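You operate a simulated robot arm through the tools that you are given. There is no shell and no other tool. Be economical: measure what you need, move in short steps, check, and stop when the job is done.

Carry out the task below with a simulated robot arm. There is one attempt and no reset: what you move stays moved.

TASK
Sand panel 3 down, check its coat and lay it in the pass tray.
Fine: all its guide coat off with the grey block; it must read 90 to 150; block and gauge back.

It is judged by the outcome, as a careful person would: the job done as asked, and still so three seconds after it is handed in. It fails if anything else is knocked over, pushed out of place, dropped, spilled or broken.

THE ROBOT
A 7-joint arm with a two-finger parallel gripper, fixed in place. Base frame: the origin is at the foot of the arm, x ahead of it, y to its left, z up; the work surface is at about z = 0. Lengths are in cm, angles in degrees, forces in N, time in s.
With the tool pointing down near the work surface it reaches from about 24 to 62 cm from the base axis. Its first joint turns from -66.0 to 66.0 degrees. Payload 2.6 kg.
Tool frame: the origin (TCP) lies between the finger pads and is the grasp point; the fingertips stand 3 cm ahead of it; z points along the fingers, y is the line along which they close. The gripper opens to 9.4 cm. The fingers are 2.8 cm wide and 1 cm thick; the gripper's body (5 by 9.6 cm) begins 5.5 cm behind the TCP.
Orientation is told as [roll, pitch, yaw] about the base's x, y, z axes, in that order, counted from this pose: with the fingers straight down and closing along the base's y, the tool's x points along the base's -x, its y along +y and its z along -z.

THE INTERFACE
- The arm moves only by the tool send_rows. Its argument "motion" is a list of rows, each a list of 6 numbers: the shift along the tool's x, y, z in cm, then the turn, a rotation vector about the tool's x, y, z in degrees. In form: [[dx, dy, dz, wx, wy, wz], ...]. A call has 1 to 8 rows; each row shifts and turns the commanded pose from where the row before left it, along the tool's axes as they then stand. "grip" is the opening in per cent of the stroke, from 0 (shut) to 100 (fully open), set as the call begins (left out, the last holds). A row lasts 0.2 s, in which the tool goes at most 5 cm and 8.6 degrees; a call with a longer step from one row to the next is refused whole, and so is a gripper value outside its range. A pose out of reach is approached as far as the arm can. The call stops where the force on the tool passes 70 N (or 10 N more than at its start, if that is more) or the arm is blocked; 0.2 s more then pass. The fingers move at their own pace (about 7.2 cm/s each) and stop on an object; they squeeze with about 27 N. The grip force told is the motor's: it shows also when the fingers shut on nothing. Time passes only in rows, and 0.2 s behind the last, so rows that do not move let the fingers close. It gives the time, the measured TCP pose, the force on the tool (base axes), the opening and the grip force at its end, in the units of the frame above (readings bear some noise).
- Cameras (640 x 400 px; columns grow to the right, rows downward): "scene" is fixed at [3.77, 43.14, 56.77]; the picture's right is [-0.78, -0.63, 0.00], its down [-0.34, 0.42, -0.84] and it looks along [0.53, -0.65, -0.54] (base axes); focal length 324 px, centre (320, 200). "wrist" rides on the gripper at [-3.7, 0, -5.8] in the tool frame; the picture's right is [0.00, -1.00, 0.00], its down [0.97, 0.00, -0.24] and it looks along [0.24, 0.00, 0.97] (tool axes); focal length 218 px, centre (320, 200).
- grab_frame(camera): a new picture of that camera. No time passes.
- probe_pixels(camera, pixels): for up to 12 pixels [column, row] of the newest picture of that camera ("zoom" is the newest enlarged one), the place [x, y, z] in the base frame of the surface seen there, good to about 0.2 cm. No time passes.
- enlarge(camera, box): a new picture of the part [left, top, right, bottom] of that camera's present view, enlarged. No time passes.
- sign_off(): hands the job in; it is judged then, once.

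Work in short steps. Measure before you move; look again where a grasp or a placing could have gone wrong, and mend it. You have 80 turns and 34 pictures in all, the two below and enlarged ones among them. Open the gripper and draw the arm clear of the work before you hand the job in, unless the task says otherwise; then end with one line.

The tools are called after "Call:" as a command line: name --pt "numbers of a row" for each row, then --argument value for the rest, lists and objects as JSON in quotes. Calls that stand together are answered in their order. send_rows: Moves the arm, as the interface text tells. Its arguments: {"type":"object","properties":{"motion":{"type":"array","items":{"type":"array","items":{"type":"number"}}},"grip":{"type":"number"}},"required":["motion"]} The other tools are called the same way: grab_frame (camera) takes a picture; probe_pixels (camera, pixels) gives the place of the surface under pixels of a picture; enlarge (camera, box) takes an enlarged picture of a part of a camera's view; sign_off () hands the job in.

At the start:

```text
clock: 0.0
tool_pos: [42.6, -5.75, 32.8]
tool_rot: [0.1, 0.0, 0.0]
ft_force: [0.3, -0.6, 0.7]
opening: 9.35
grip_force: 0.1
```

scene: 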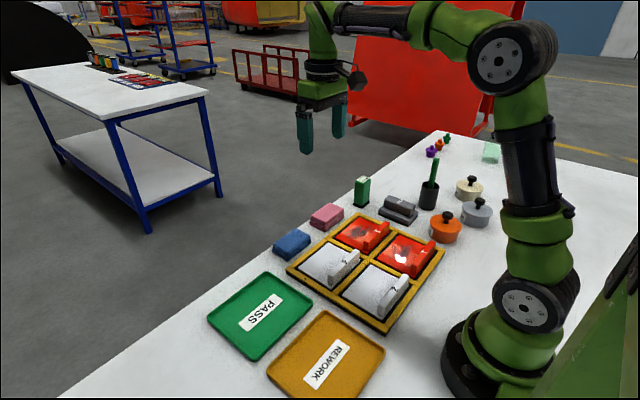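
wrist: 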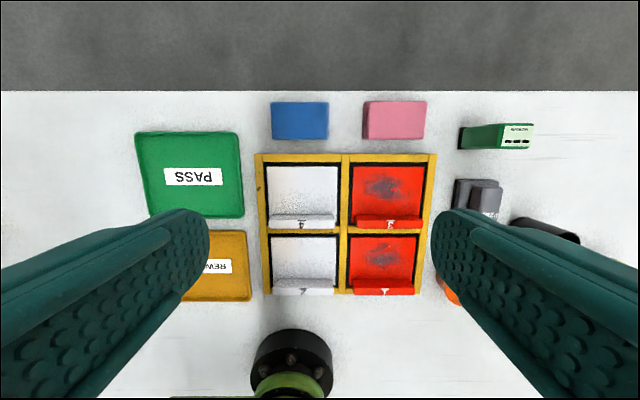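

I'll look closely at the panels and the tools before moving.

Call:
enlarge --camera "wrist" --box '[240, 90, 450, 310]'

Call:
enlarge --camera "scene" --box '[260, 130, 520, 340]'

```text
1.82 times, centred on (345, 200) of wrist
```

zoom: 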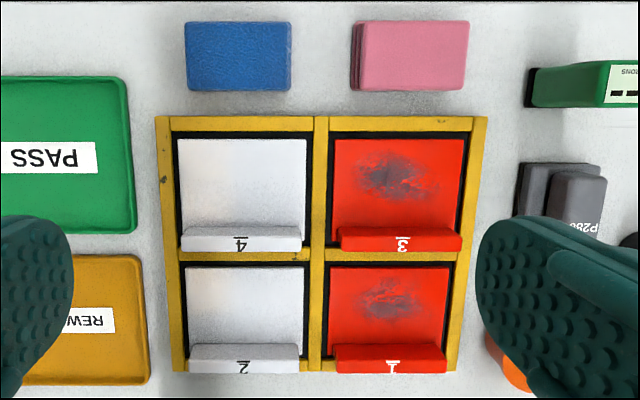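

```text
1.90 times, centred on (390, 235) of scene
```

zoom: 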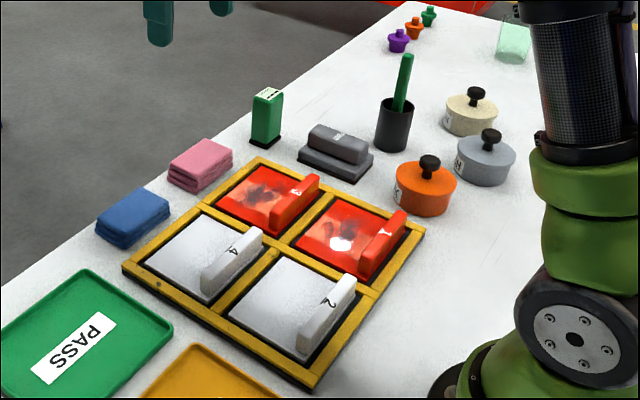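

Call:
probe_pixels --camera "zoom" --pixels '[[336, 127], [320, 162], [297, 142], [370, 160], [301, 160], [268, 100], [280, 95], [255, 140], [283, 142], [262, 195], [225, 198], [310, 195]]'

Call:
probe_pixels --camera "wrist" --pixels '[[358, 168], [421, 168], [358, 220], [424, 220], [390, 188], [390, 217], [390, 223], [140, 135], [236, 135], [242, 212], [195, 195], [390, 160]]'

Call:
enlarge --camera "scene" --box '[340, 165, 450, 235]'

```text
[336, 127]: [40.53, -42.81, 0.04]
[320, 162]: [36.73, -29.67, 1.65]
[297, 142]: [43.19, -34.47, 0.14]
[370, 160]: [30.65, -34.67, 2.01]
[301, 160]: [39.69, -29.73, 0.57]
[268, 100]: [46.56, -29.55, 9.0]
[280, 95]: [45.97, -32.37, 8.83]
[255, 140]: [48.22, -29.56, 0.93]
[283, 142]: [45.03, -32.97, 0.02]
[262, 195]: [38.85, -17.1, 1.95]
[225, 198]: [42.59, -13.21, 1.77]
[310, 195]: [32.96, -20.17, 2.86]
```

```text
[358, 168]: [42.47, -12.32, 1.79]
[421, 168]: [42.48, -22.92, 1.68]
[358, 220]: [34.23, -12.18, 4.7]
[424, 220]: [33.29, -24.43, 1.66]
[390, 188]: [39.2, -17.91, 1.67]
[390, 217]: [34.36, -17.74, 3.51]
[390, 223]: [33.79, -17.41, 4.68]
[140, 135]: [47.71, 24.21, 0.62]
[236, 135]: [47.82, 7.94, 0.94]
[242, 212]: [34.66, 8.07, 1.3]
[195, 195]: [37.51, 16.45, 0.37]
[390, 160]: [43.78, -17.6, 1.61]
```

```text
5.71 times, centred on (395, 200) of scene
```

zoom: 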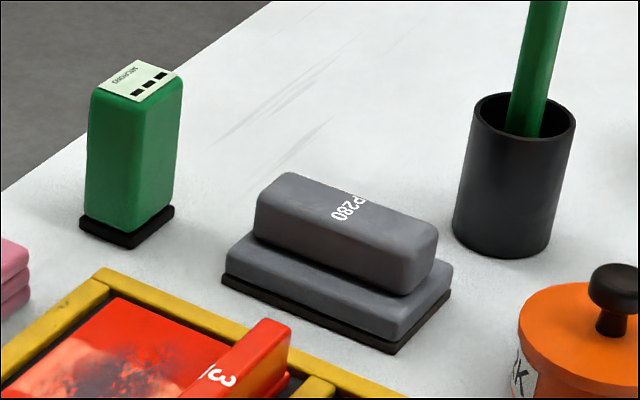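

Call:
probe_pixels --camera "zoom" --pixels '[[258, 200], [285, 175], [437, 232], [408, 262], [242, 240], [452, 268], [398, 325], [340, 215], [388, 353], [222, 282], [410, 285], [230, 265]]'

Call:
probe_pixels --camera "zoom" --pixels '[[98, 92], [135, 62], [178, 76], [145, 100], [82, 222], [133, 248], [174, 210], [130, 225], [92, 190], [178, 180], [140, 85], [430, 290]]'

```text
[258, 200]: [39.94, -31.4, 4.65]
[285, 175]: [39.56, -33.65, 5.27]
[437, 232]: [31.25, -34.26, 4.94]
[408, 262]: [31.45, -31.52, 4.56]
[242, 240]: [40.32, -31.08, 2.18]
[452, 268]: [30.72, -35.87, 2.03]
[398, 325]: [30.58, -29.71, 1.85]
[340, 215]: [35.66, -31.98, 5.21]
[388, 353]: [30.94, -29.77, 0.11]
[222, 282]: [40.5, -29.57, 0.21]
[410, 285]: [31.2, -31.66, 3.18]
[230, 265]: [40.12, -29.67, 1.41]
```

```text
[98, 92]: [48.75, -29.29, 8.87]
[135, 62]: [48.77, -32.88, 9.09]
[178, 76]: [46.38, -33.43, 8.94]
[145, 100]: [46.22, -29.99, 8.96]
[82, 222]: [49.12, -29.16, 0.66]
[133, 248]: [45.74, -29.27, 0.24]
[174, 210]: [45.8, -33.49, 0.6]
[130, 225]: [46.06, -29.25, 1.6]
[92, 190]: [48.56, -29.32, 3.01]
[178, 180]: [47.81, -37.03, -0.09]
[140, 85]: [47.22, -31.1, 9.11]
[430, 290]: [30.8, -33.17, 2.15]
```

Grey block: centre about (35.6, -32.9), handle running along x, top z 5.2. I'm checking the brush pot's position for clearance and moving above the block.

Call:
probe_pixels --camera "zoom" --pixels '[[545, 10], [535, 120], [480, 110], [575, 130], [500, 250], [560, 320], [10, 290]]'

Call:
send_rows --pt "1 -4 2 0 0 0" --pt "1 -4 2 0 0 0" --pt "1 -4 2 0 0 0" --pt "1 -4 2 0 0 0" --pt "1 -4 2 0 0 0" --pt "1 -4 2 0 0 0" --pt "1 -3.2 0 0 0 0" --grip 62

Call:
grab_frame --camera "wrist"

```text
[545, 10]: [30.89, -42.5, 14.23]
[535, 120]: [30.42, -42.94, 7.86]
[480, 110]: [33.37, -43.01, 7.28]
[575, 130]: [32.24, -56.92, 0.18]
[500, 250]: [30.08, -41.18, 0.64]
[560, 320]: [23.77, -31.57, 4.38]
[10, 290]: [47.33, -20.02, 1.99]
```

```text
clock: 1.6
tool_pos: [35.4, -33.03, 20.9]
tool_rot: [0.0, 0.0, 0.0]
ft_force: [-0.1, -0.4, -0.3]
opening: 5.83
grip_force: 0.1
```

```text
28 pictures are left
```

wrist: 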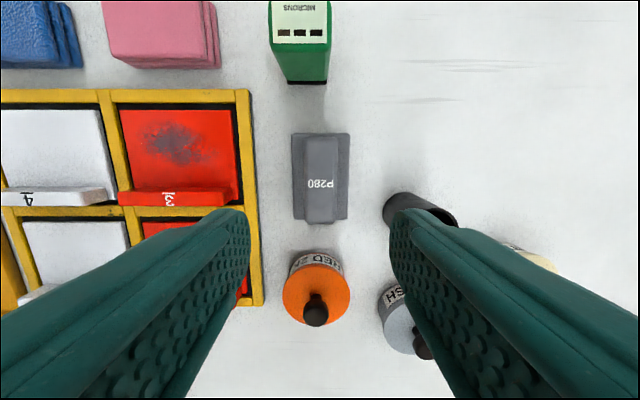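

The handle spans columns 305–342. I'll measure its edges and the frame and panel heights.

Call:
probe_pixels --camera "wrist" --pixels '[[307, 175], [337, 175], [320, 140], [320, 218], [295, 175], [347, 175], [180, 98], [180, 125], [245, 150], [225, 150], [130, 150], [115, 150]]'

Call:
enlarge --camera "wrist" --box '[100, 80, 260, 220]'

```text
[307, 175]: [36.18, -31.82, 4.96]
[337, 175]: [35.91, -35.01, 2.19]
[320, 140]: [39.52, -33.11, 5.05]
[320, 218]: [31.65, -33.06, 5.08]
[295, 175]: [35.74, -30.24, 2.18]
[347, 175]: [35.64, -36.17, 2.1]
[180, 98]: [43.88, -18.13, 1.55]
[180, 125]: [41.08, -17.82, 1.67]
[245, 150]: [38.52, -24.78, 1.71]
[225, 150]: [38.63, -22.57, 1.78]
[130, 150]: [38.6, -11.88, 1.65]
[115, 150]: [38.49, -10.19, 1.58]
```

```text
2.86 times, centred on (180, 150) of wrist
```

zoom: 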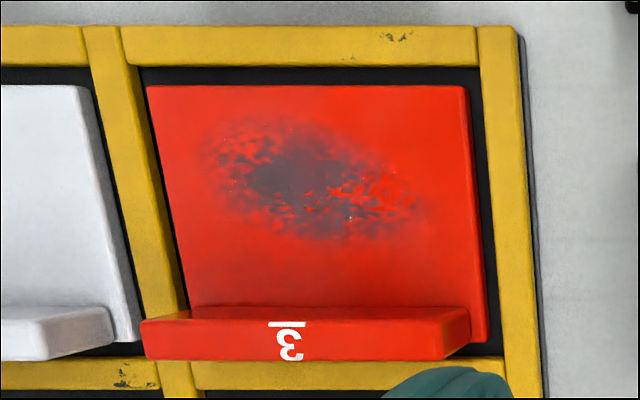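

Descend on the block's handle (y -33.0), with the fingertips ending just above the block's base, then close.

Call:
send_rows --pt "0 0 4.5 0 0 0" --pt "0 0 4.5 0 0 0" --pt "0 0 4 0 0 0" --pt "0 0 2.2 0 0 0"

Call:
send_rows --pt "0 0 0 0 0 0" --pt "0 0 0 0 0 0" --pt "0 0 0 0 0 0" --grip 0

Call:
send_rows --pt "0 0 -3 0 0 0" --pt "0 0 -4 0 0 0" --pt "0 0 -3 0 0 0"

Call:
grab_frame --camera "scene"

```text
clock: 2.6
tool_pos: [35.52, -32.61, 5.87]
tool_rot: [0.0, 0.0, -0.1]
ft_force: [-0.2, -0.8, -0.2]
opening: 5.82
grip_force: 0.0
```

```text
clock: 3.4
tool_pos: [35.53, -32.66, 5.92]
tool_rot: [0.0, 0.1, 0.0]
ft_force: [-1.1, 0.1, -0.4]
opening: 3.38
grip_force: 26.8
```

```text
clock: 4.2
tool_pos: [35.24, -32.81, 15.59]
tool_rot: [0.1, 0.0, 0.0]
ft_force: [0.6, -0.3, -1.6]
opening: 3.32
grip_force: 26.8
```

```text
26 pictures are left
```

scene: 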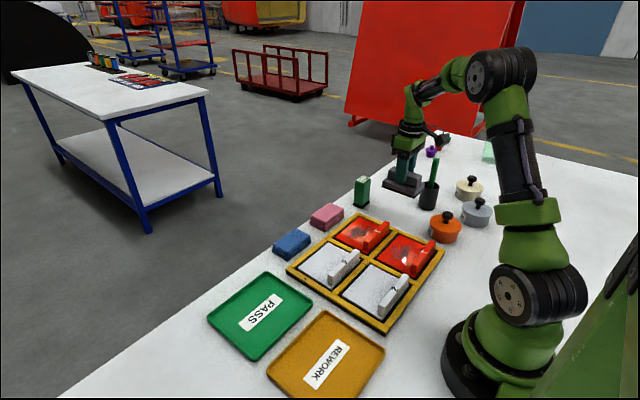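

Block is held (opening 3.3). Lift a little, move over panel 3, then turn 90° so the block's length runs along y.

Call:
send_rows --pt "0 0 -2 0 0 0" --pt "-1 4 0 0 0 0" --pt "-1 4 0 0 0 0" --pt "-1 4 0 0 0 0" --pt "-0.9 3.4 0 0 0 0"

Call:
send_rows --pt "0 0 0 0 0 8.5" --pt "0 0 0 0 0 8.5" --pt "0 0 0 0 0 8.5" --pt "0 0 0 0 0 8.5" --pt "0 0 0 0 0 8.5" --pt "0 0 0 0 0 8.5"

Call:
send_rows --pt "0 0 0 0 0 8" --pt "0 0 0 0 0 8" --pt "0 0 0 0 0 8" --pt "0 0 0 0 0 8" --pt "0 0 0 0 0 7" --pt "0 0 0 0 0 0"

Call:
grab_frame --camera "scene"

```text
clock: 5.4
tool_pos: [39.18, -17.44, 17.84]
tool_rot: [0.0, 0.0, -0.1]
ft_force: [0.9, 1.1, -2.1]
opening: 3.34
grip_force: 26.8
```

```text
clock: 6.8
tool_pos: [39.37, -17.42, 17.76]
tool_rot: [-0.1, -0.1, -51.1]
ft_force: [-0.4, -0.3, -1.5]
opening: 3.38
grip_force: 26.8
```

```text
clock: 8.2
tool_pos: [39.35, -17.41, 17.63]
tool_rot: [0.0, 0.0, -90.2]
ft_force: [0.2, -0.3, -2.0]
opening: 3.33
grip_force: 27.2
```

```text
25 pictures are left
```

scene: 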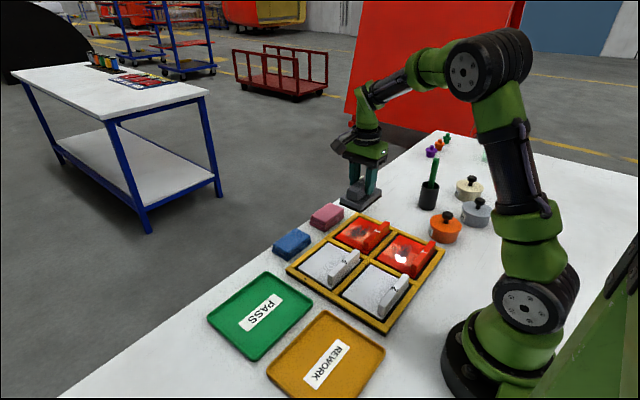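

Tool x is now base +y and tool y is base +x. Descend to near contact, then feel for the surface.

Call:
send_rows --pt "0 0.1 4 0 0 0" --pt "0 0 4 0 0 0" --pt "0 0 1.4 0 0 0" --pt "0 0 0 0 0 0"

Call:
send_rows --pt "0 0 0.3 0 0 0" --pt "0 0 0.3 0 0 0" --pt "0 0 0 0 0 0"

Call:
enlarge --camera "scene" --box '[290, 150, 450, 260]'

```text
clock: 9.2
tool_pos: [39.4, -17.56, 8.12]
tool_rot: [0.0, 0.1, -90.0]
ft_force: [0.0, 0.4, -1.4]
opening: 3.36
grip_force: 26.6
```

```text
clock: 10.0
tool_pos: [39.58, -17.63, 7.7]
tool_rot: [0.0, 0.0, -90.0]
ft_force: [-2.4, -0.2, 7.3]
opening: 3.36
grip_force: 26.7
```

```text
3.64 times, centred on (370, 205) of scene
```

zoom: 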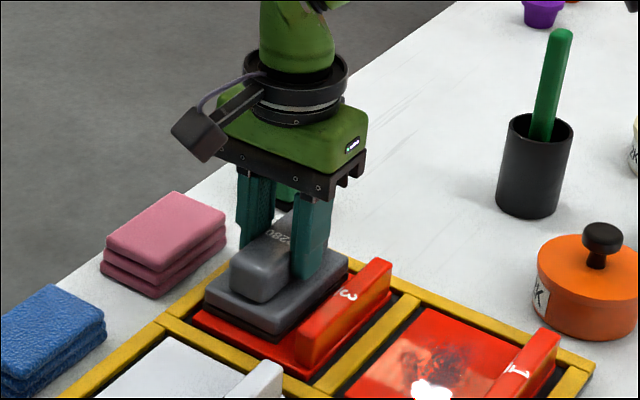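

Contact at 7 N with the block flat on panel 3 and clear of the handle. I'll add a little pressure and make a few short strokes.

Call:
send_rows --pt "0 0 0.2 0 0 0" --pt "1.3 0 0 0 0 0" --pt "-1.3 0 0 0 0 0" --pt "-1.3 0 0 0 0 0" --pt "1.3 0 0 0 0 0" --pt "1.3 0 0 0 0 0" --pt "-2.6 0 0 0 0 0" --pt "1.3 0 0 0 0 0"

Call:
send_rows --pt "0 0 -2 0 0 0" --pt "0 0 -4 0 0 0" --pt "-3 0 -2 0 0 0" --pt "-4 0 0 0 0 0" --pt "-4 0 0 0 0 0"

Call:
enlarge --camera "scene" --box '[290, 180, 450, 290]'

```text
clock: 11.8
tool_pos: [39.31, -17.44, 7.5]
tool_rot: [-0.1, -0.1, -90.0]
ft_force: [-0.3, -4.8, 10.3]
opening: 3.36
grip_force: 26.8
```

```text
clock: 13.0
tool_pos: [39.62, -28.6, 15.6]
tool_rot: [0.0, 0.0, -89.8]
ft_force: [0.2, 1.3, -1.2]
opening: 3.33
grip_force: 26.8
```

```text
3.64 times, centred on (370, 235) of scene
```

zoom: 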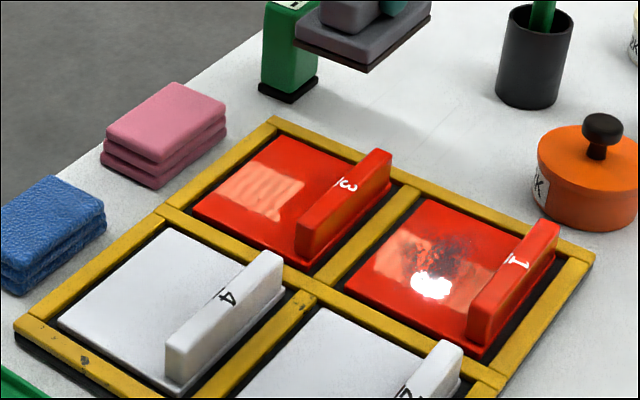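

Call:
enlarge --camera "scene" --box '[330, 205, 395, 255]'

Call:
grab_frame --camera "wrist"

```text
8.00 times, centred on (362, 230) of scene
```

zoom: 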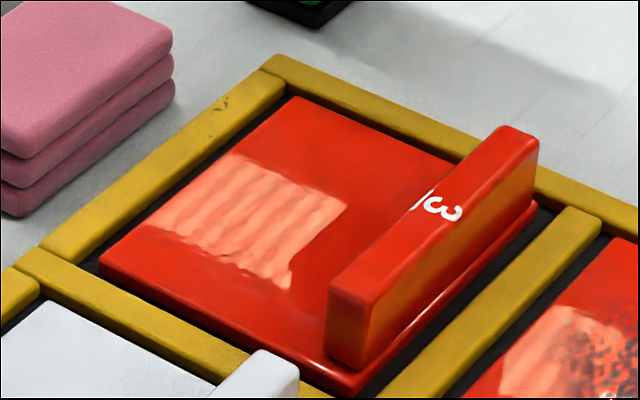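

```text
21 pictures are left
```

wrist: 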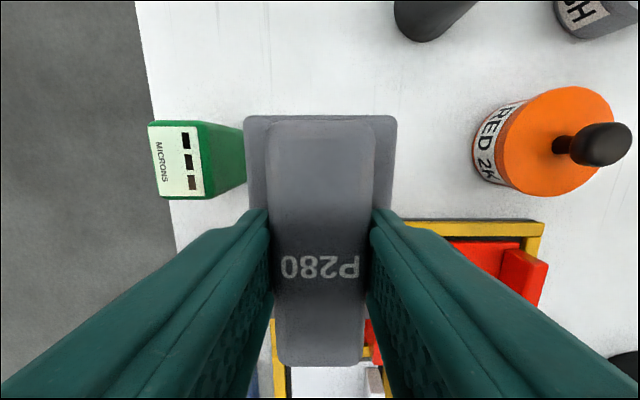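

Panel 3 shows no dark coat left (the pale patch is a reflection). Now I'll return the block to its original place and orientation.

Call:
send_rows --pt "0 0 -2 0 0 0" --pt "0 -4 0 0 0 0" --pt "0 0 0 0 0 -8" --pt "0 0 0 0 0 -8" --pt "0 0 0 0 0 -8" --pt "0 0 0 0 0 -8" --pt "0 0 0 0 0 -8" --pt "0 0 0 0 0 -8"

Call:
send_rows --pt "0 0 0 0 0 -8.4" --pt "0 0 0 0 0 -8.4" --pt "0 0 0 0 0 -8.4" --pt "0 0 0 0 0 -8.4" --pt "0 0 0 0 0 -8.4" --pt "0 0 0 0 0 0"

Call:
send_rows --pt "0 -4.4 0 0 0 0" --pt "0 0 4.5 0 0 0" --pt "0 0 4.5 0 0 0" --pt "0 0 2 0 0 0" --pt "0 0 0.4 0 0 0" --pt "0 0 0.2 0 0 0" --pt "0 0 0 0 0 0"

```text
clock: 14.8
tool_pos: [35.43, -28.62, 17.42]
tool_rot: [0.0, 0.1, -41.9]
ft_force: [0.0, -0.6, -1.7]
opening: 3.36
grip_force: 27.1
```

```text
clock: 16.2
tool_pos: [35.5, -28.59, 17.31]
tool_rot: [0.0, 0.0, 0.2]
ft_force: [0.0, 0.2, -2.6]
opening: 3.33
grip_force: 26.7
```

```text
clock: 17.8
tool_pos: [35.64, -32.85, 6.0]
tool_rot: [0.0, 0.0, 0.0]
ft_force: [0.0, 0.7, -1.2]
opening: 3.32
grip_force: 27.0
```

Call:
send_rows --pt "0 0 0.2 0 0 0" --pt "0 0 0 0 0 0"

Call:
send_rows --pt "0 0 0 0 0 0" --pt "0 0 0 0 0 0" --pt "0 0 -2 0 0 0" --pt "0 0 -4 0 0 0" --pt "0 0 -4 0 0 0" --pt "0 0 -4 0 0 0" --grip 62

Call:
grab_frame --camera "wrist"

```text
clock: 18.4
tool_pos: [35.69, -32.92, 5.67]
tool_rot: [0.0, 0.1, 0.0]
ft_force: [0.3, -0.3, -1.3]
opening: 3.36
grip_force: 26.8
```

```text
clock: 19.8
tool_pos: [35.76, -33.07, 19.97]
tool_rot: [0.0, 0.0, 0.0]
ft_force: [0.2, 0.0, 0.3]
opening: 5.84
grip_force: 0.2
```

```text
20 pictures are left
```

wrist: 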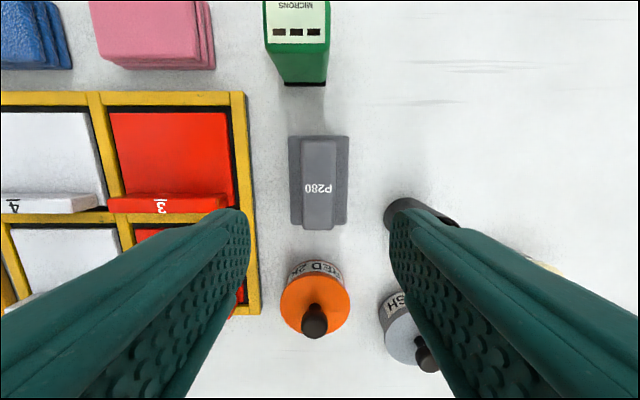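

Block is back and panel 3 looks clean. Next is the gauge; I'll measure its top here.

Call:
probe_pixels --camera "wrist" --pixels '[[268, 5], [328, 5], [272, 42], [323, 42], [280, 83], [326, 83], [298, 20], [290, 180], [346, 180], [172, 150], [115, 130], [225, 130]]'

Call:
send_rows --pt "-4 0.4 0 0 0 0" --pt "-4 0.4 0 0 0 0" --pt "-3.8 0.8 0 0 0 0"

Call:
grab_frame --camera "wrist"

```text
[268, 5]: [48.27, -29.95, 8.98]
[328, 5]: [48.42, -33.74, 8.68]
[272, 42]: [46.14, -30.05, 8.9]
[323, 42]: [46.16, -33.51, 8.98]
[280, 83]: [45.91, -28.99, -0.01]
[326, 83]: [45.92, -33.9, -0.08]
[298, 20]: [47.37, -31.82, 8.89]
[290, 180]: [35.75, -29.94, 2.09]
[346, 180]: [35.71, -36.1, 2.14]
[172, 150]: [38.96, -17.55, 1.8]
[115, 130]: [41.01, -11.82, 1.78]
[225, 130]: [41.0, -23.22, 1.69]
```

```text
clock: 20.6
tool_pos: [47.37, -31.58, 19.7]
tool_rot: [0.0, 0.0, -0.1]
ft_force: [0.3, -0.6, -0.2]
opening: 5.85
grip_force: 0.0
```

```text
19 pictures are left
```

wrist: 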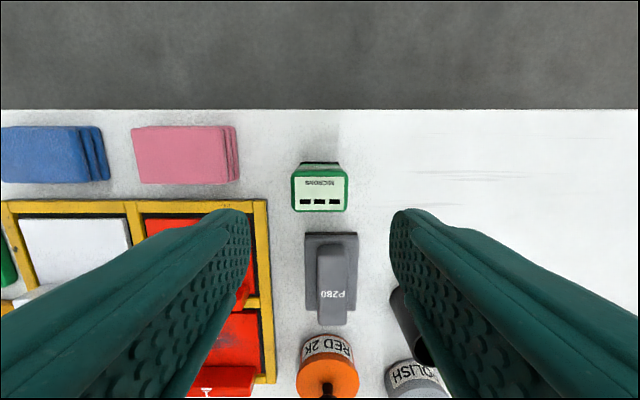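

The gauge is centred between the fingers (column 319). Descend to z ≈ 6.5 and close.

Call:
send_rows --pt "0 0 4.5 0 0 0" --pt "0 0 4.5 0 0 0" --pt "0 0 3 0 0 0" --pt "0 0 1 0 0 0" --grip 72

Call:
send_rows --pt "0 0 0 0 0 0" --pt "0 0 0 0 0 0" --pt "0 0 0 0 0 0" --grip 0

Call:
send_rows --pt "0 0 -3 0 0 0" --pt "0 0 -4 0 0 0" --pt "0 0 0 0 0 0"

Call:
grab_frame --camera "wrist"

```text
clock: 21.6
tool_pos: [47.41, -31.34, 6.69]
tool_rot: [0.1, 0.0, 0.0]
ft_force: [-0.1, 0.3, 0.8]
opening: 6.76
grip_force: 0.1
```

```text
clock: 22.4
tool_pos: [47.52, -31.27, 6.79]
tool_rot: [0.0, 0.0, 0.0]
ft_force: [-0.3, 0.0, -0.6]
opening: 5.0
grip_force: 26.9
```

```text
clock: 23.2
tool_pos: [47.58, -31.26, 13.63]
tool_rot: [0.0, 0.0, -0.1]
ft_force: [-0.4, 0.7, -1.3]
opening: 5.01
grip_force: 27.0
```

```text
18 pictures are left
```

wrist: 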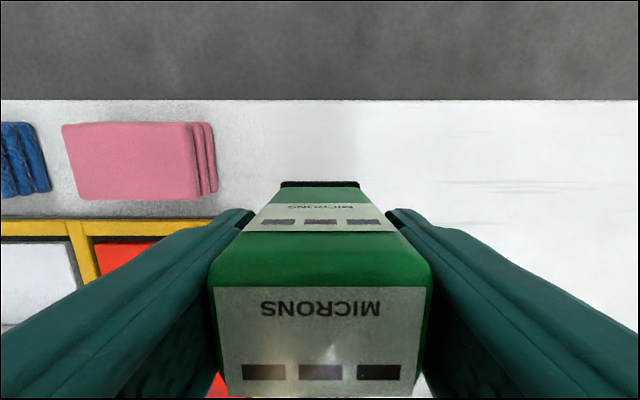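

Gauge held. Carry it over panel 3's centre (39.2, -17.6) and set down gently.

Call:
send_rows --pt "0 0 -1 0 0 0" --pt "2 3.4 0 0 0 0" --pt "2 3.4 0 0 0 0" --pt "2 3.4 0 0 0 0" --pt "2.2 3.5 0 0 0 0" --pt "0 0 3.5 0 0 0" --pt "0 0 2 0 0 0" --pt "0 0 0.4 0 0 0"

Call:
send_rows --pt "0 0 0.2 0 0 0" --pt "0 0 0.2 0 0 0" --pt "0 0 0.2 0 0 0" --pt "0 0 0 0 0 0"

Call:
grab_frame --camera "wrist"

```text
clock: 25.0
tool_pos: [39.07, -17.54, 8.97]
tool_rot: [-0.1, 0.0, 0.0]
ft_force: [-0.9, -0.2, -1.6]
opening: 5.02
grip_force: 27.1
```

```text
clock: 26.0
tool_pos: [39.29, -17.65, 8.41]
tool_rot: [0.0, -0.2, 0.0]
ft_force: [-5.9, 2.3, 20.3]
opening: 5.0
grip_force: 27.3
```

```text
17 pictures are left
```

wrist: 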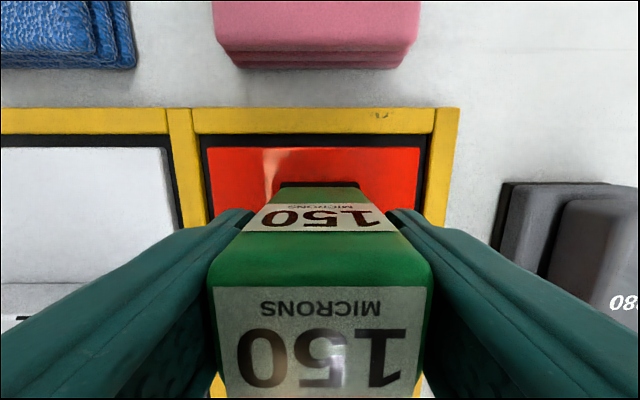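

It reads 150, right at the limit. I'll zoom and check other spots, since the edge of the band leaves no margin.

Call:
enlarge --camera "wrist" --box '[210, 180, 435, 400]'

Call:
send_rows --pt "0 0 -1.2 0 0 0" --pt "0 2.4 0 0 0 0" --pt "0 0 0.8 0 0 0" --pt "0 0 0.3 0 0 0" --pt "0 0 0.1 0 0 0" --pt "0 0 0 0 0 0"

Call:
enlarge --camera "wrist" --box '[210, 180, 435, 400]'

```text
1.82 times, centred on (322, 290) of wrist
```

zoom: 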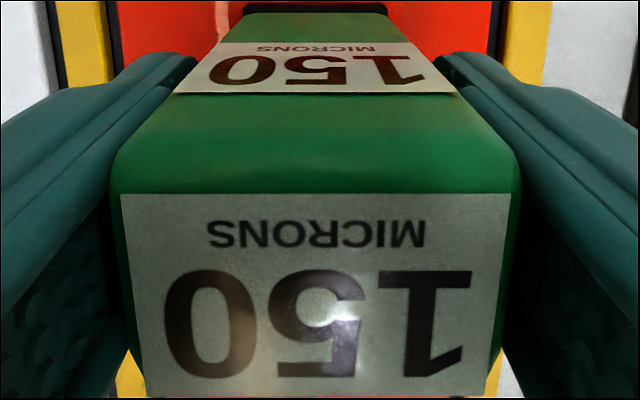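

```text
clock: 27.4
tool_pos: [39.25, -15.23, 8.14]
tool_rot: [-0.1, -0.2, 0.0]
ft_force: [1.1, 2.4, 22.6]
opening: 5.0
grip_force: 27.2
```

```text
1.82 times, centred on (322, 290) of wrist
```

zoom: 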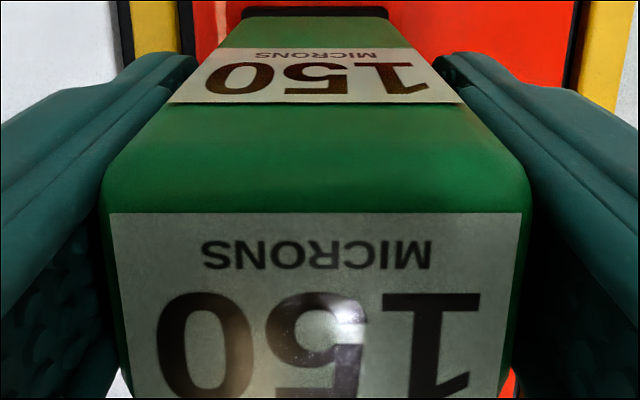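

Uniformly 150, exactly on the limit; the display could be rounding. I'll put the gauge back, take a few more light strokes, and re-check.

Call:
send_rows --pt "0 0 -3 0 0 0" --pt "0 0 -3 0 0 0" --pt "-2 -4 0 0 0 0" --pt "-2 -4 0 0 0 0" --pt "-2 -4 0 0 0 0" --pt "-2.2 -4.1 0 0 0 0" --pt "0 0 4 0 0 0" --pt "0 0 3 0 0 0"

Call:
send_rows --pt "0 0 0.3 0 0 0" --pt "0 0 0.2 0 0 0" --pt "0 0 0 0 0 0"

```text
clock: 29.2
tool_pos: [47.72, -31.44, 7.27]
tool_rot: [0.0, 0.0, 0.0]
ft_force: [1.2, 0.5, -1.7]
opening: 5.01
grip_force: 27.0
```

```text
clock: 30.0
tool_pos: [47.54, -31.38, 6.81]
tool_rot: [0.0, 0.2, 0.0]
ft_force: [0.7, 0.4, -1.6]
opening: 5.01
grip_force: 27.0
```

Call:
send_rows --pt "0 0 0.15 0 0 0" --pt "0 0 0.15 0 0 0" --pt "0 0 0 0 0 0"

```text
clock: 30.8
tool_pos: [47.53, -31.37, 6.41]
tool_rot: [0.0, 0.0, 0.0]
ft_force: [-0.5, 0.4, -1.7]
opening: 5.01
grip_force: 27.4
```

Call:
send_rows --pt "0 0 0.1 0 0 0" --pt "0 0 0.1 0 0 0" --pt "0 0 0 0 0 0"

```text
clock: 31.6
tool_pos: [47.41, -31.4, 6.34]
tool_rot: [-0.2, -0.1, 0.0]
ft_force: [-2.3, 3.0, 16.4]
opening: 5.02
grip_force: 27.0
```

Gauge is down (16 N). Back off a touch, release, and rise.

Call:
send_rows --pt "0 0 -0.1 0 0 0" --pt "0 0 0 0 0 0"

Call:
send_rows --pt "0 0 0 0 0 0" --pt "0 0 0 0 0 0" --pt "0 0 -3 0 0 0" --pt "0 0 -4.5 0 0 0" --pt "0 0 -4.5 0 0 0" --pt "0 0 -1.2 0 0 0" --grip 72

Call:
send_rows --pt "4 -0.4 0 0 0 0" --pt "4 -0.4 0 0 0 0" --pt "3.8 -0.8 0 0 0 0" --grip 62

Call:
grab_frame --camera "wrist"

```text
clock: 32.2
tool_pos: [47.36, -31.54, 6.32]
tool_rot: [-0.1, -0.1, 0.1]
ft_force: [4.8, -1.9, 12.6]
opening: 5.04
grip_force: 27.0
```

```text
clock: 33.6
tool_pos: [47.15, -31.22, 19.36]
tool_rot: [0.0, 0.0, 0.0]
ft_force: [0.1, -0.5, 0.0]
opening: 6.78
grip_force: 0.1
```

```text
clock: 34.4
tool_pos: [35.61, -32.92, 19.27]
tool_rot: [0.0, 0.1, 0.1]
ft_force: [-0.3, -0.3, -1.0]
opening: 5.82
grip_force: 0.1
```

```text
14 pictures are left
```

wrist: 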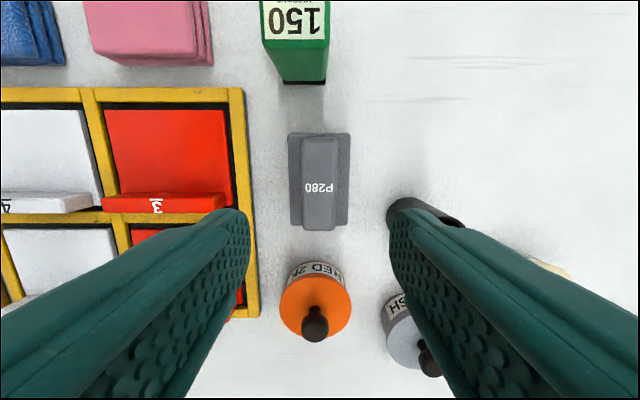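

Everything is in place. Re-grip the block at z ≈ 5.6 and repeat, with shorter sanding.

Call:
send_rows --pt "0 0 4.5 0 0 0" --pt "0 0 4.5 0 0 0" --pt "0 0 3 0 0 0" --pt "0 0 1.8 0 0 0" --pt "0 0 0 0 0 0"

Call:
send_rows --pt "0 0 0 0 0 0" --pt "0 0 0 0 0 0" --pt "0 0 0 0 0 0" --grip 0

Call:
send_rows --pt "0 0 -4 0 0 0" --pt "0 0 -4 0 0 0" --pt "0 0 -4 0 0 0" --pt "-1 4 0 0 0 0" --pt "-1 4 0 0 0 0" --pt "-1 4 0 0 0 0" --pt "-1 3.4 0 0 0 0"

Call:
send_rows --pt "0 0 0 0 0 8.5" --pt "0 0 0 0 0 8.5" --pt "0 0 0 0 0 8.5" --pt "0 0 0 0 0 8.5" --pt "0 0 0 0 0 8.5" --pt "0 0 0 0 0 8.5"

Call:
send_rows --pt "0 0 0 0 0 8" --pt "0 0 0 0 0 8" --pt "0 0 0 0 0 8" --pt "0 0 0 0 0 8" --pt "0 0 0 0 0 7" --pt "0 0 0 0 0 0"

Call:
send_rows --pt "0 0 4 0 0 0" --pt "0 0 4 0 0 0" --pt "0 0 1.4 0 0 0" --pt "0 0 0.3 0 0 0" --pt "0 0 0.3 0 0 0" --pt "0 0 0 0 0 0"

```text
clock: 35.6
tool_pos: [35.49, -32.88, 5.61]
tool_rot: [-0.1, 0.0, 0.0]
ft_force: [-0.7, -0.6, 0.3]
opening: 5.84
grip_force: 0.0
```

```text
clock: 36.4
tool_pos: [35.71, -33.0, 5.7]
tool_rot: [-0.2, -0.2, 0.0]
ft_force: [1.1, -2.1, 16.8]
opening: 3.32
grip_force: 26.8
```

```text
clock: 38.0
tool_pos: [39.71, -17.56, 17.91]
tool_rot: [0.0, 0.0, 0.0]
ft_force: [0.4, 0.0, -2.5]
opening: 3.34
grip_force: 27.1
```

```text
clock: 39.4
tool_pos: [39.48, -17.64, 17.63]
tool_rot: [0.0, 0.0, -51.1]
ft_force: [-0.5, -0.3, -2.0]
opening: 3.35
grip_force: 26.8
```

```text
clock: 40.8
tool_pos: [39.63, -17.7, 17.49]
tool_rot: [-0.1, 0.0, -90.1]
ft_force: [0.6, 0.0, -1.6]
opening: 3.34
grip_force: 26.9
```

```text
clock: 42.2
tool_pos: [39.55, -17.39, 7.72]
tool_rot: [-0.1, 0.0, -90.0]
ft_force: [0.0, 0.4, -0.8]
opening: 3.34
grip_force: 26.8
```

Call:
send_rows --pt "0 0 0.2 0 0 0" --pt "0 0 0.15 0 0 0" --pt "0 0 0 0 0 0"

```text
clock: 43.0
tool_pos: [39.71, -17.44, 7.48]
tool_rot: [0.2, -0.1, -90.1]
ft_force: [-7.5, 1.7, 28.2]
opening: 3.34
grip_force: 27.1
```

Call:
send_rows --pt "0 0 -0.1 0 0 0" --pt "1.3 0 0 0 0 0" --pt "-1.3 0 0 0 0 0" --pt "-1.3 0 0 0 0 0" --pt "1.3 0 0 0 0 0" --pt "0 0 0 0 0 0"

Call:
send_rows --pt "0 0 -3 0 0 0" --pt "0 0 -4 0 0 0" --pt "0 0 -3.15 0 0 0" --pt "-4 0 0 0 0 0" --pt "-4 0 0 0 0 0" --pt "-3 0 0 0 0 0" --pt "0 -4 0 0 0 0"

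Call:
send_rows --pt "0 0 0 0 0 -8.5" --pt "0 0 0 0 0 -8.5" --pt "0 0 0 0 0 -8.5" --pt "0 0 0 0 0 -8.5" --pt "0 0 0 0 0 -8.5" --pt "0 0 0 0 0 -8.5"

Call:
send_rows --pt "0 0 0 0 0 -8" --pt "0 0 0 0 0 -8" --pt "0 0 0 0 0 -8" --pt "0 0 0 0 0 -8" --pt "0 0 0 0 0 -7" --pt "0 0 0 0 0 0"

Call:
send_rows --pt "0 -4.4 0 0 0 0" --pt "0 0 4.5 0 0 0" --pt "0 0 4.5 0 0 0" --pt "0 0 2 0 0 0" --pt "0 0 0.4 0 0 0" --pt "0 0 0.1 0 0 0" --pt "0 0 0 0 0 0"

```text
clock: 44.4
tool_pos: [39.51, -17.74, 7.49]
tool_rot: [0.1, -0.4, -90.1]
ft_force: [-2.0, -12.5, 30.1]
opening: 3.36
grip_force: 26.9
```

```text
clock: 46.0
tool_pos: [35.46, -28.42, 17.38]
tool_rot: [0.0, 0.0, -89.9]
ft_force: [-1.6, 0.1, -1.9]
opening: 3.36
grip_force: 27.3
```

```text
clock: 47.4
tool_pos: [35.5, -28.5, 17.46]
tool_rot: [0.0, 0.1, -38.8]
ft_force: [-0.2, -0.7, -1.4]
opening: 3.35
grip_force: 27.7
```

```text
clock: 48.8
tool_pos: [35.53, -28.57, 17.42]
tool_rot: [0.0, 0.0, 0.2]
ft_force: [-0.4, -0.1, -2.2]
opening: 3.33
grip_force: 27.1
```

```text
clock: 50.4
tool_pos: [35.49, -32.89, 5.98]
tool_rot: [-0.1, 0.0, 0.0]
ft_force: [0.7, -0.9, -1.5]
opening: 3.36
grip_force: 27.0
```

Call:
send_rows --pt "0 0 0.2 0 0 0" --pt "0 0 0.1 0 0 0" --pt "0 0 0 0 0 0"

Call:
send_rows --pt "0 0 0.1 0 0 0" --pt "0 0 0 0 0 0"

```text
clock: 51.2
tool_pos: [35.56, -32.75, 5.63]
tool_rot: [0.0, 0.0, 0.0]
ft_force: [-0.5, 1.0, 1.2]
opening: 3.34
grip_force: 27.4
```

```text
clock: 51.8
tool_pos: [35.44, -32.93, 5.7]
tool_rot: [0.0, -0.1, 0.1]
ft_force: [-1.4, 3.5, 10.7]
opening: 3.34
grip_force: 27.3
```

The block is seated. Release it, rise, go to the gauge, and grip it.

Call:
send_rows --pt "0 0 0 0 0 0" --pt "0 0 0 0 0 0" --pt "0 0 -4 0 0 0" --pt "0 0 -5 0 0 0" --pt "0 0 -5 0 0 0" --grip 62

Call:
send_rows --pt "-4 0.4 0 0 0 0" --pt "-4 0.4 0 0 0 0" --pt "-3.8 0.7 0 0 0 0" --pt "0 0 0 0 0 0" --grip 72

Call:
grab_frame --camera "wrist"

```text
clock: 53.0
tool_pos: [35.6, -32.97, 19.94]
tool_rot: [0.0, -0.1, -0.1]
ft_force: [0.2, -0.8, 0.2]
opening: 5.82
grip_force: 0.1
```

```text
clock: 54.0
tool_pos: [47.36, -31.52, 19.55]
tool_rot: [0.1, 0.2, 0.0]
ft_force: [0.0, 0.1, -0.7]
opening: 6.79
grip_force: 0.0
```

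```text
13 pictures are left
```

wrist: 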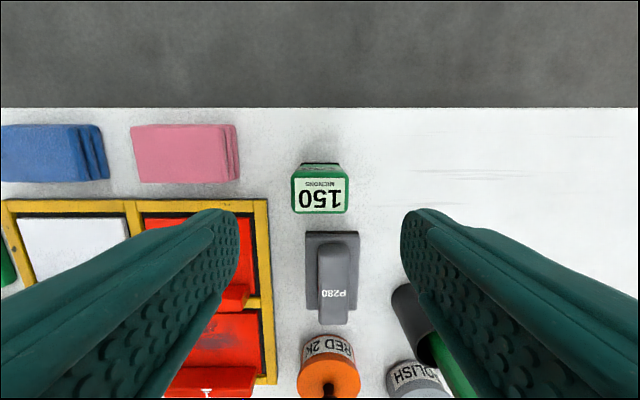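

Call:
send_rows --pt "0 0 4.5 0 0 0" --pt "0 0 4.5 0 0 0" --pt "0 0 3 0 0 0" --pt "0 0 1 0 0 0" --pt "0 0 0 0 0 0"

Call:
send_rows --pt "0 0 0 0 0 0" --pt "0 0 0 0 0 0" --pt "0 0 0 0 0 0" --grip 0

Call:
send_rows --pt "0 0 -4 0 0 0" --pt "0 0 -4 0 0 0" --pt "2 3.4 0 0 0 0" --pt "2 3.4 0 0 0 0" --pt "2 3.4 0 0 0 0" --pt "2.2 3.5 0 0 0 0" --pt "0 0 3.5 0 0 0" --pt "0 0 2.3 0 0 0"

Call:
send_rows --pt "0 0 0.2 0 0 0" --pt "0 0 0.2 0 0 0" --pt "0 0 0 0 0 0"

```text
clock: 55.2
tool_pos: [47.32, -31.33, 6.38]
tool_rot: [0.0, -0.1, 0.1]
ft_force: [-0.2, -0.4, 0.3]
opening: 6.74
grip_force: 0.0
```

```text
clock: 56.0
tool_pos: [47.35, -31.17, 6.51]
tool_rot: [0.0, 0.0, 0.0]
ft_force: [0.1, -0.2, -0.2]
opening: 5.01
grip_force: 27.1
```

```text
clock: 57.8
tool_pos: [38.77, -17.57, 8.95]
tool_rot: [0.0, 0.0, 0.0]
ft_force: [-0.4, -0.9, -0.7]
opening: 4.99
grip_force: 26.8
```

```text
clock: 58.6
tool_pos: [38.98, -17.5, 8.43]
tool_rot: [0.0, 0.0, 0.0]
ft_force: [-0.2, -0.2, -2.2]
opening: 5.0
grip_force: 27.0
```

Call:
send_rows --pt "0 0 0.15 0 0 0" --pt "0 0 0.15 0 0 0" --pt "0 0 0 0 0 0"

Call:
enlarge --camera "wrist" --box '[190, 100, 450, 400]'

```text
clock: 59.4
tool_pos: [39.15, -17.71, 8.22]
tool_rot: [0.0, -0.2, 0.0]
ft_force: [-6.6, 1.9, 18.6]
opening: 5.0
grip_force: 27.3
```

```text
1.33 times, centred on (320, 250) of wrist
```

zoom: 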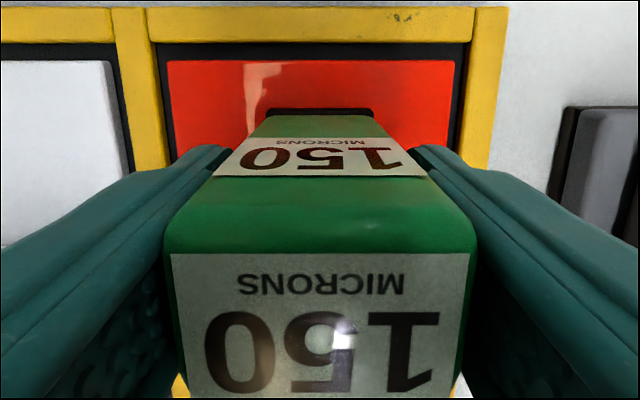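

Still 150 after additional sanding, on consistent readings: it's within 90–150. Return the gauge.

Call:
send_rows --pt "0 0 -3 0 0 0" --pt "0 0 -3 0 0 0" --pt "-2 -3.4 0 0 0 0" --pt "-2 -3.4 0 0 0 0" --pt "-2 -3.4 0 0 0 0" --pt "-2.2 -3.5 0 0 0 0" --pt "0 0 4 0 0 0" --pt "0 0 3 0 0 0"

Call:
send_rows --pt "0 0 0.3 0 0 0" --pt "0 0 0.2 0 0 0" --pt "0 0 0.15 0 0 0" --pt "0 0 0 0 0 0"

Call:
send_rows --pt "0 0 0.1 0 0 0" --pt "0 0 0.1 0 0 0" --pt "0 0 0 0 0 0"

```text
clock: 61.2
tool_pos: [47.26, -31.36, 7.07]
tool_rot: [0.0, 0.0, 0.1]
ft_force: [0.6, -0.2, -2.0]
opening: 5.02
grip_force: 27.0
```

```text
clock: 62.2
tool_pos: [47.37, -31.58, 6.38]
tool_rot: [0.1, -0.1, 0.0]
ft_force: [-1.4, 0.5, 2.2]
opening: 4.99
grip_force: 27.2
```

```text
clock: 63.0
tool_pos: [47.32, -31.46, 6.53]
tool_rot: [-0.1, -0.2, 0.0]
ft_force: [-4.2, 0.8, 19.6]
opening: 5.01
grip_force: 27.1
```

Seated. Ease off, release, rise, and move over panel 3 with a look at its handle.

Call:
send_rows --pt "0 0 -0.15 0 0 0" --pt "0 0 0 0 0 0"

Call:
send_rows --pt "0 0 0 0 0 0" --pt "0 0 0 0 0 0" --pt "0 0 -3 0 0 0" --pt "0 0 -4.5 0 0 0" --pt "0 0 -4.5 0 0 0" --pt "0 0 -1.2 0 0 0" --grip 72

Call:
send_rows --pt "3 3.5 0 0 0 0" --pt "3 3.5 0 0 0 0" --pt "3 3.5 0 0 0 0" --pt "2.9 3.3 0 0 0 0" --pt "0 0 0 0 0 0" --grip 60

Call:
grab_frame --camera "wrist"

```text
clock: 63.6
tool_pos: [47.18, -31.46, 6.44]
tool_rot: [0.0, -0.2, 0.1]
ft_force: [2.3, -3.0, 9.2]
opening: 5.0
grip_force: 27.0
```

```text
clock: 65.0
tool_pos: [47.48, -31.62, 19.61]
tool_rot: [0.1, 0.1, -0.1]
ft_force: [0.7, -0.3, 0.0]
opening: 6.76
grip_force: 0.0
```

```text
clock: 66.2
tool_pos: [35.51, -17.4, 19.84]
tool_rot: [0.0, -0.1, 0.0]
ft_force: [0.3, -1.3, 0.2]
opening: 5.65
grip_force: 0.0
```

```text
11 pictures are left
```

wrist: 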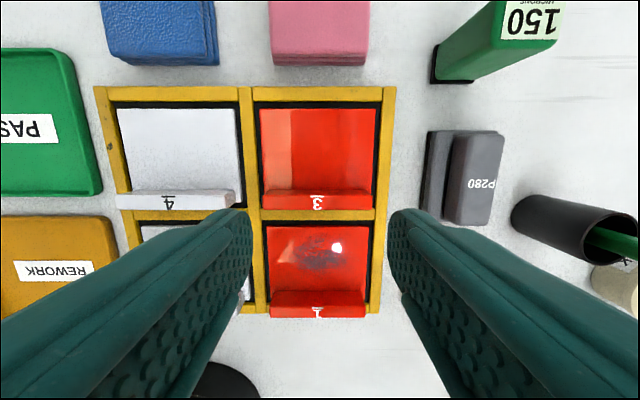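

Call:
probe_pixels --camera "wrist" --pixels '[[318, 191], [318, 196], [318, 203], [318, 208], [266, 200], [366, 200], [318, 188], [318, 113], [318, 217], [262, 150], [376, 150], [318, 295]]'

Call:
enlarge --camera "wrist" --box '[245, 85, 400, 220]'

Call:
probe_pixels --camera "scene" --pixels '[[366, 240], [352, 248], [388, 222], [376, 232]]'

```text
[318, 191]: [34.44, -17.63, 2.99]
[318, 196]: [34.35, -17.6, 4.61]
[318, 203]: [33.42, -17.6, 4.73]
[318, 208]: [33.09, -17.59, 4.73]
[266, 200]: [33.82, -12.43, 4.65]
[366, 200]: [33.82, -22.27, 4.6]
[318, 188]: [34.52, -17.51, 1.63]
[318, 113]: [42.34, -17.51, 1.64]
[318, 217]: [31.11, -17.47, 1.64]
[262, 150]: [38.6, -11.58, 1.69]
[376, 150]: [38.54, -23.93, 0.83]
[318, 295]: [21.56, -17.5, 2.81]
```

```text
2.96 times, centred on (322, 152) of wrist
```

zoom: 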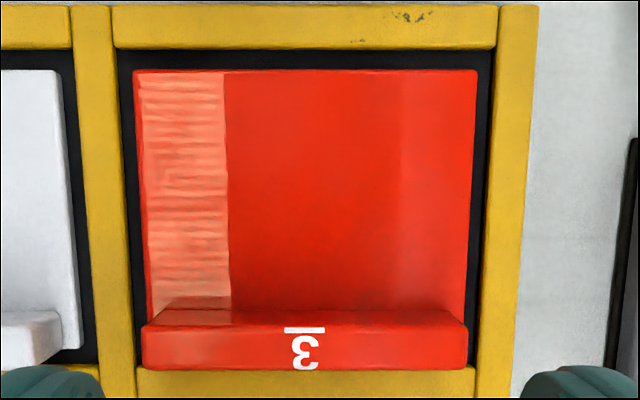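

```text
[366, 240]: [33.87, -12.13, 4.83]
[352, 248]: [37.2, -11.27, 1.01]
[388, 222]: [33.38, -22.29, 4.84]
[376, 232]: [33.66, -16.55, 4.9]
```

Panel 3 is clean. Its handle is centred at (33.7, -17.4), top at z 4.7; turn 90° so the fingers close along x, and centre over it.

Call:
send_rows --pt "1.8 0 0 0 0 8.5" --pt "0 0 0 0 0 8.5" --pt "0 0 0 0 0 8.5" --pt "0 0 0 0 0 8.5" --pt "0 0 0 0 0 8.5" --pt "0 0 0 0 0 8.5" --grip 50

Call:
send_rows --pt "0 0 0 0 0 8" --pt "0 0 0 0 0 8" --pt "0 0 0 0 0 8" --pt "0 0 0 0 0 8" --pt "0 0 0 0 0 7" --pt "0 0 4 0 0 0" --pt "0 0 3 0 0 0" --pt "0 0 0 0 0 0"

Call:
grab_frame --camera "wrist"

```text
clock: 67.6
tool_pos: [33.73, -17.69, 19.68]
tool_rot: [0.0, 0.0, -51.2]
ft_force: [0.7, 0.6, 0.0]
opening: 4.71
grip_force: 0.1
```

```text
clock: 69.4
tool_pos: [33.56, -17.45, 12.42]
tool_rot: [-0.1, 0.0, -90.0]
ft_force: [0.2, -0.1, -0.6]
opening: 4.73
grip_force: 0.0
```

```text
9 pictures are left
```

wrist: 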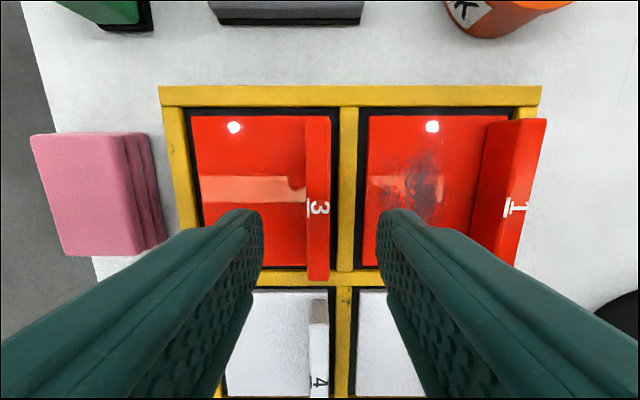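

The handle is centred between the fingers (column 318). Descend to z ≈ 5.1, grip and lift.

Call:
send_rows --pt "0 0 4 0 0 0" --pt "0 0 2.6 0 0 0" --pt "0 0 0.7 0 0 0" --pt "0 0 0 0 0 0"

Call:
send_rows --pt "0 0 0 0 0 0" --pt "0 0 0 0 0 0" --pt "0 0 0 0 0 0" --grip 0

Call:
send_rows --pt "0 0 -1 0 0 0" --pt "0 0 -2 0 0 0" --pt "0 0 -3 0 0 0" --pt "0 0 -3 0 0 0"

Call:
grab_frame --camera "scene"

```text
clock: 70.4
tool_pos: [33.76, -17.57, 5.24]
tool_rot: [0.0, 0.0, -90.0]
ft_force: [0.0, 0.5, 0.8]
opening: 4.69
grip_force: 0.2
```

```text
clock: 71.2
tool_pos: [33.75, -17.69, 5.27]
tool_rot: [0.1, 0.0, -90.1]
ft_force: [-2.8, 0.9, 9.4]
opening: 1.58
grip_force: 26.7
```

```text
clock: 72.2
tool_pos: [33.53, -17.52, 14.67]
tool_rot: [0.0, 0.0, -89.9]
ft_force: [-0.6, -0.6, -3.0]
opening: 1.58
grip_force: 26.6
```

```text
8 pictures are left
```

scene: 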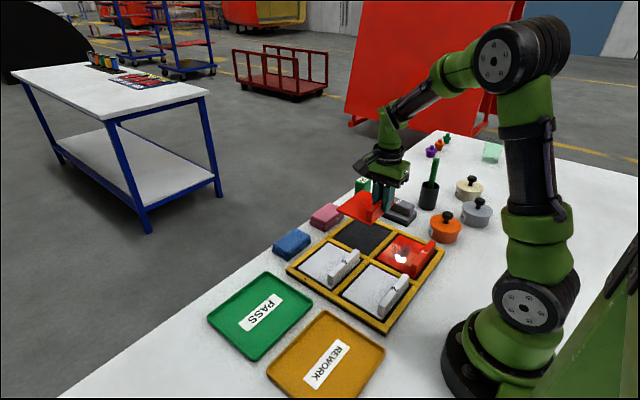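

Panel lifted level. I'll measure the pocket floor and the pass tray.

Call:
probe_pixels --camera "scene" --pixels '[[365, 237], [350, 236], [212, 318], [268, 276], [309, 301], [254, 356], [268, 285], [296, 300], [248, 345], [222, 318], [245, 290], [280, 328]]'

Call:
enlarge --camera "scene" --box '[200, 265, 320, 365]'

```text
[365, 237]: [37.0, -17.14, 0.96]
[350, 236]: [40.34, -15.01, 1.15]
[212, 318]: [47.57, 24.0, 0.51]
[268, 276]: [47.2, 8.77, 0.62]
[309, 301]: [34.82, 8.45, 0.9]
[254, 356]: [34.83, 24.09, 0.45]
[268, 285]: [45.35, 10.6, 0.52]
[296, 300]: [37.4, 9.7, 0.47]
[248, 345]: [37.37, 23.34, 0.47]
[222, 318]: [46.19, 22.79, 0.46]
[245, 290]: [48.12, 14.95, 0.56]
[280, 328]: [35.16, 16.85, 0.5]
```

```text
4.00 times, centred on (260, 315) of scene
```

zoom: 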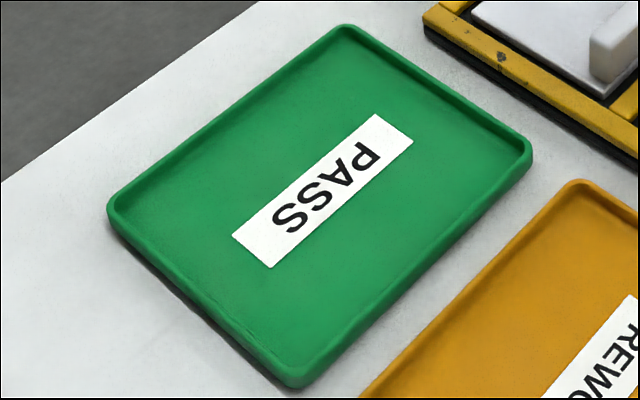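

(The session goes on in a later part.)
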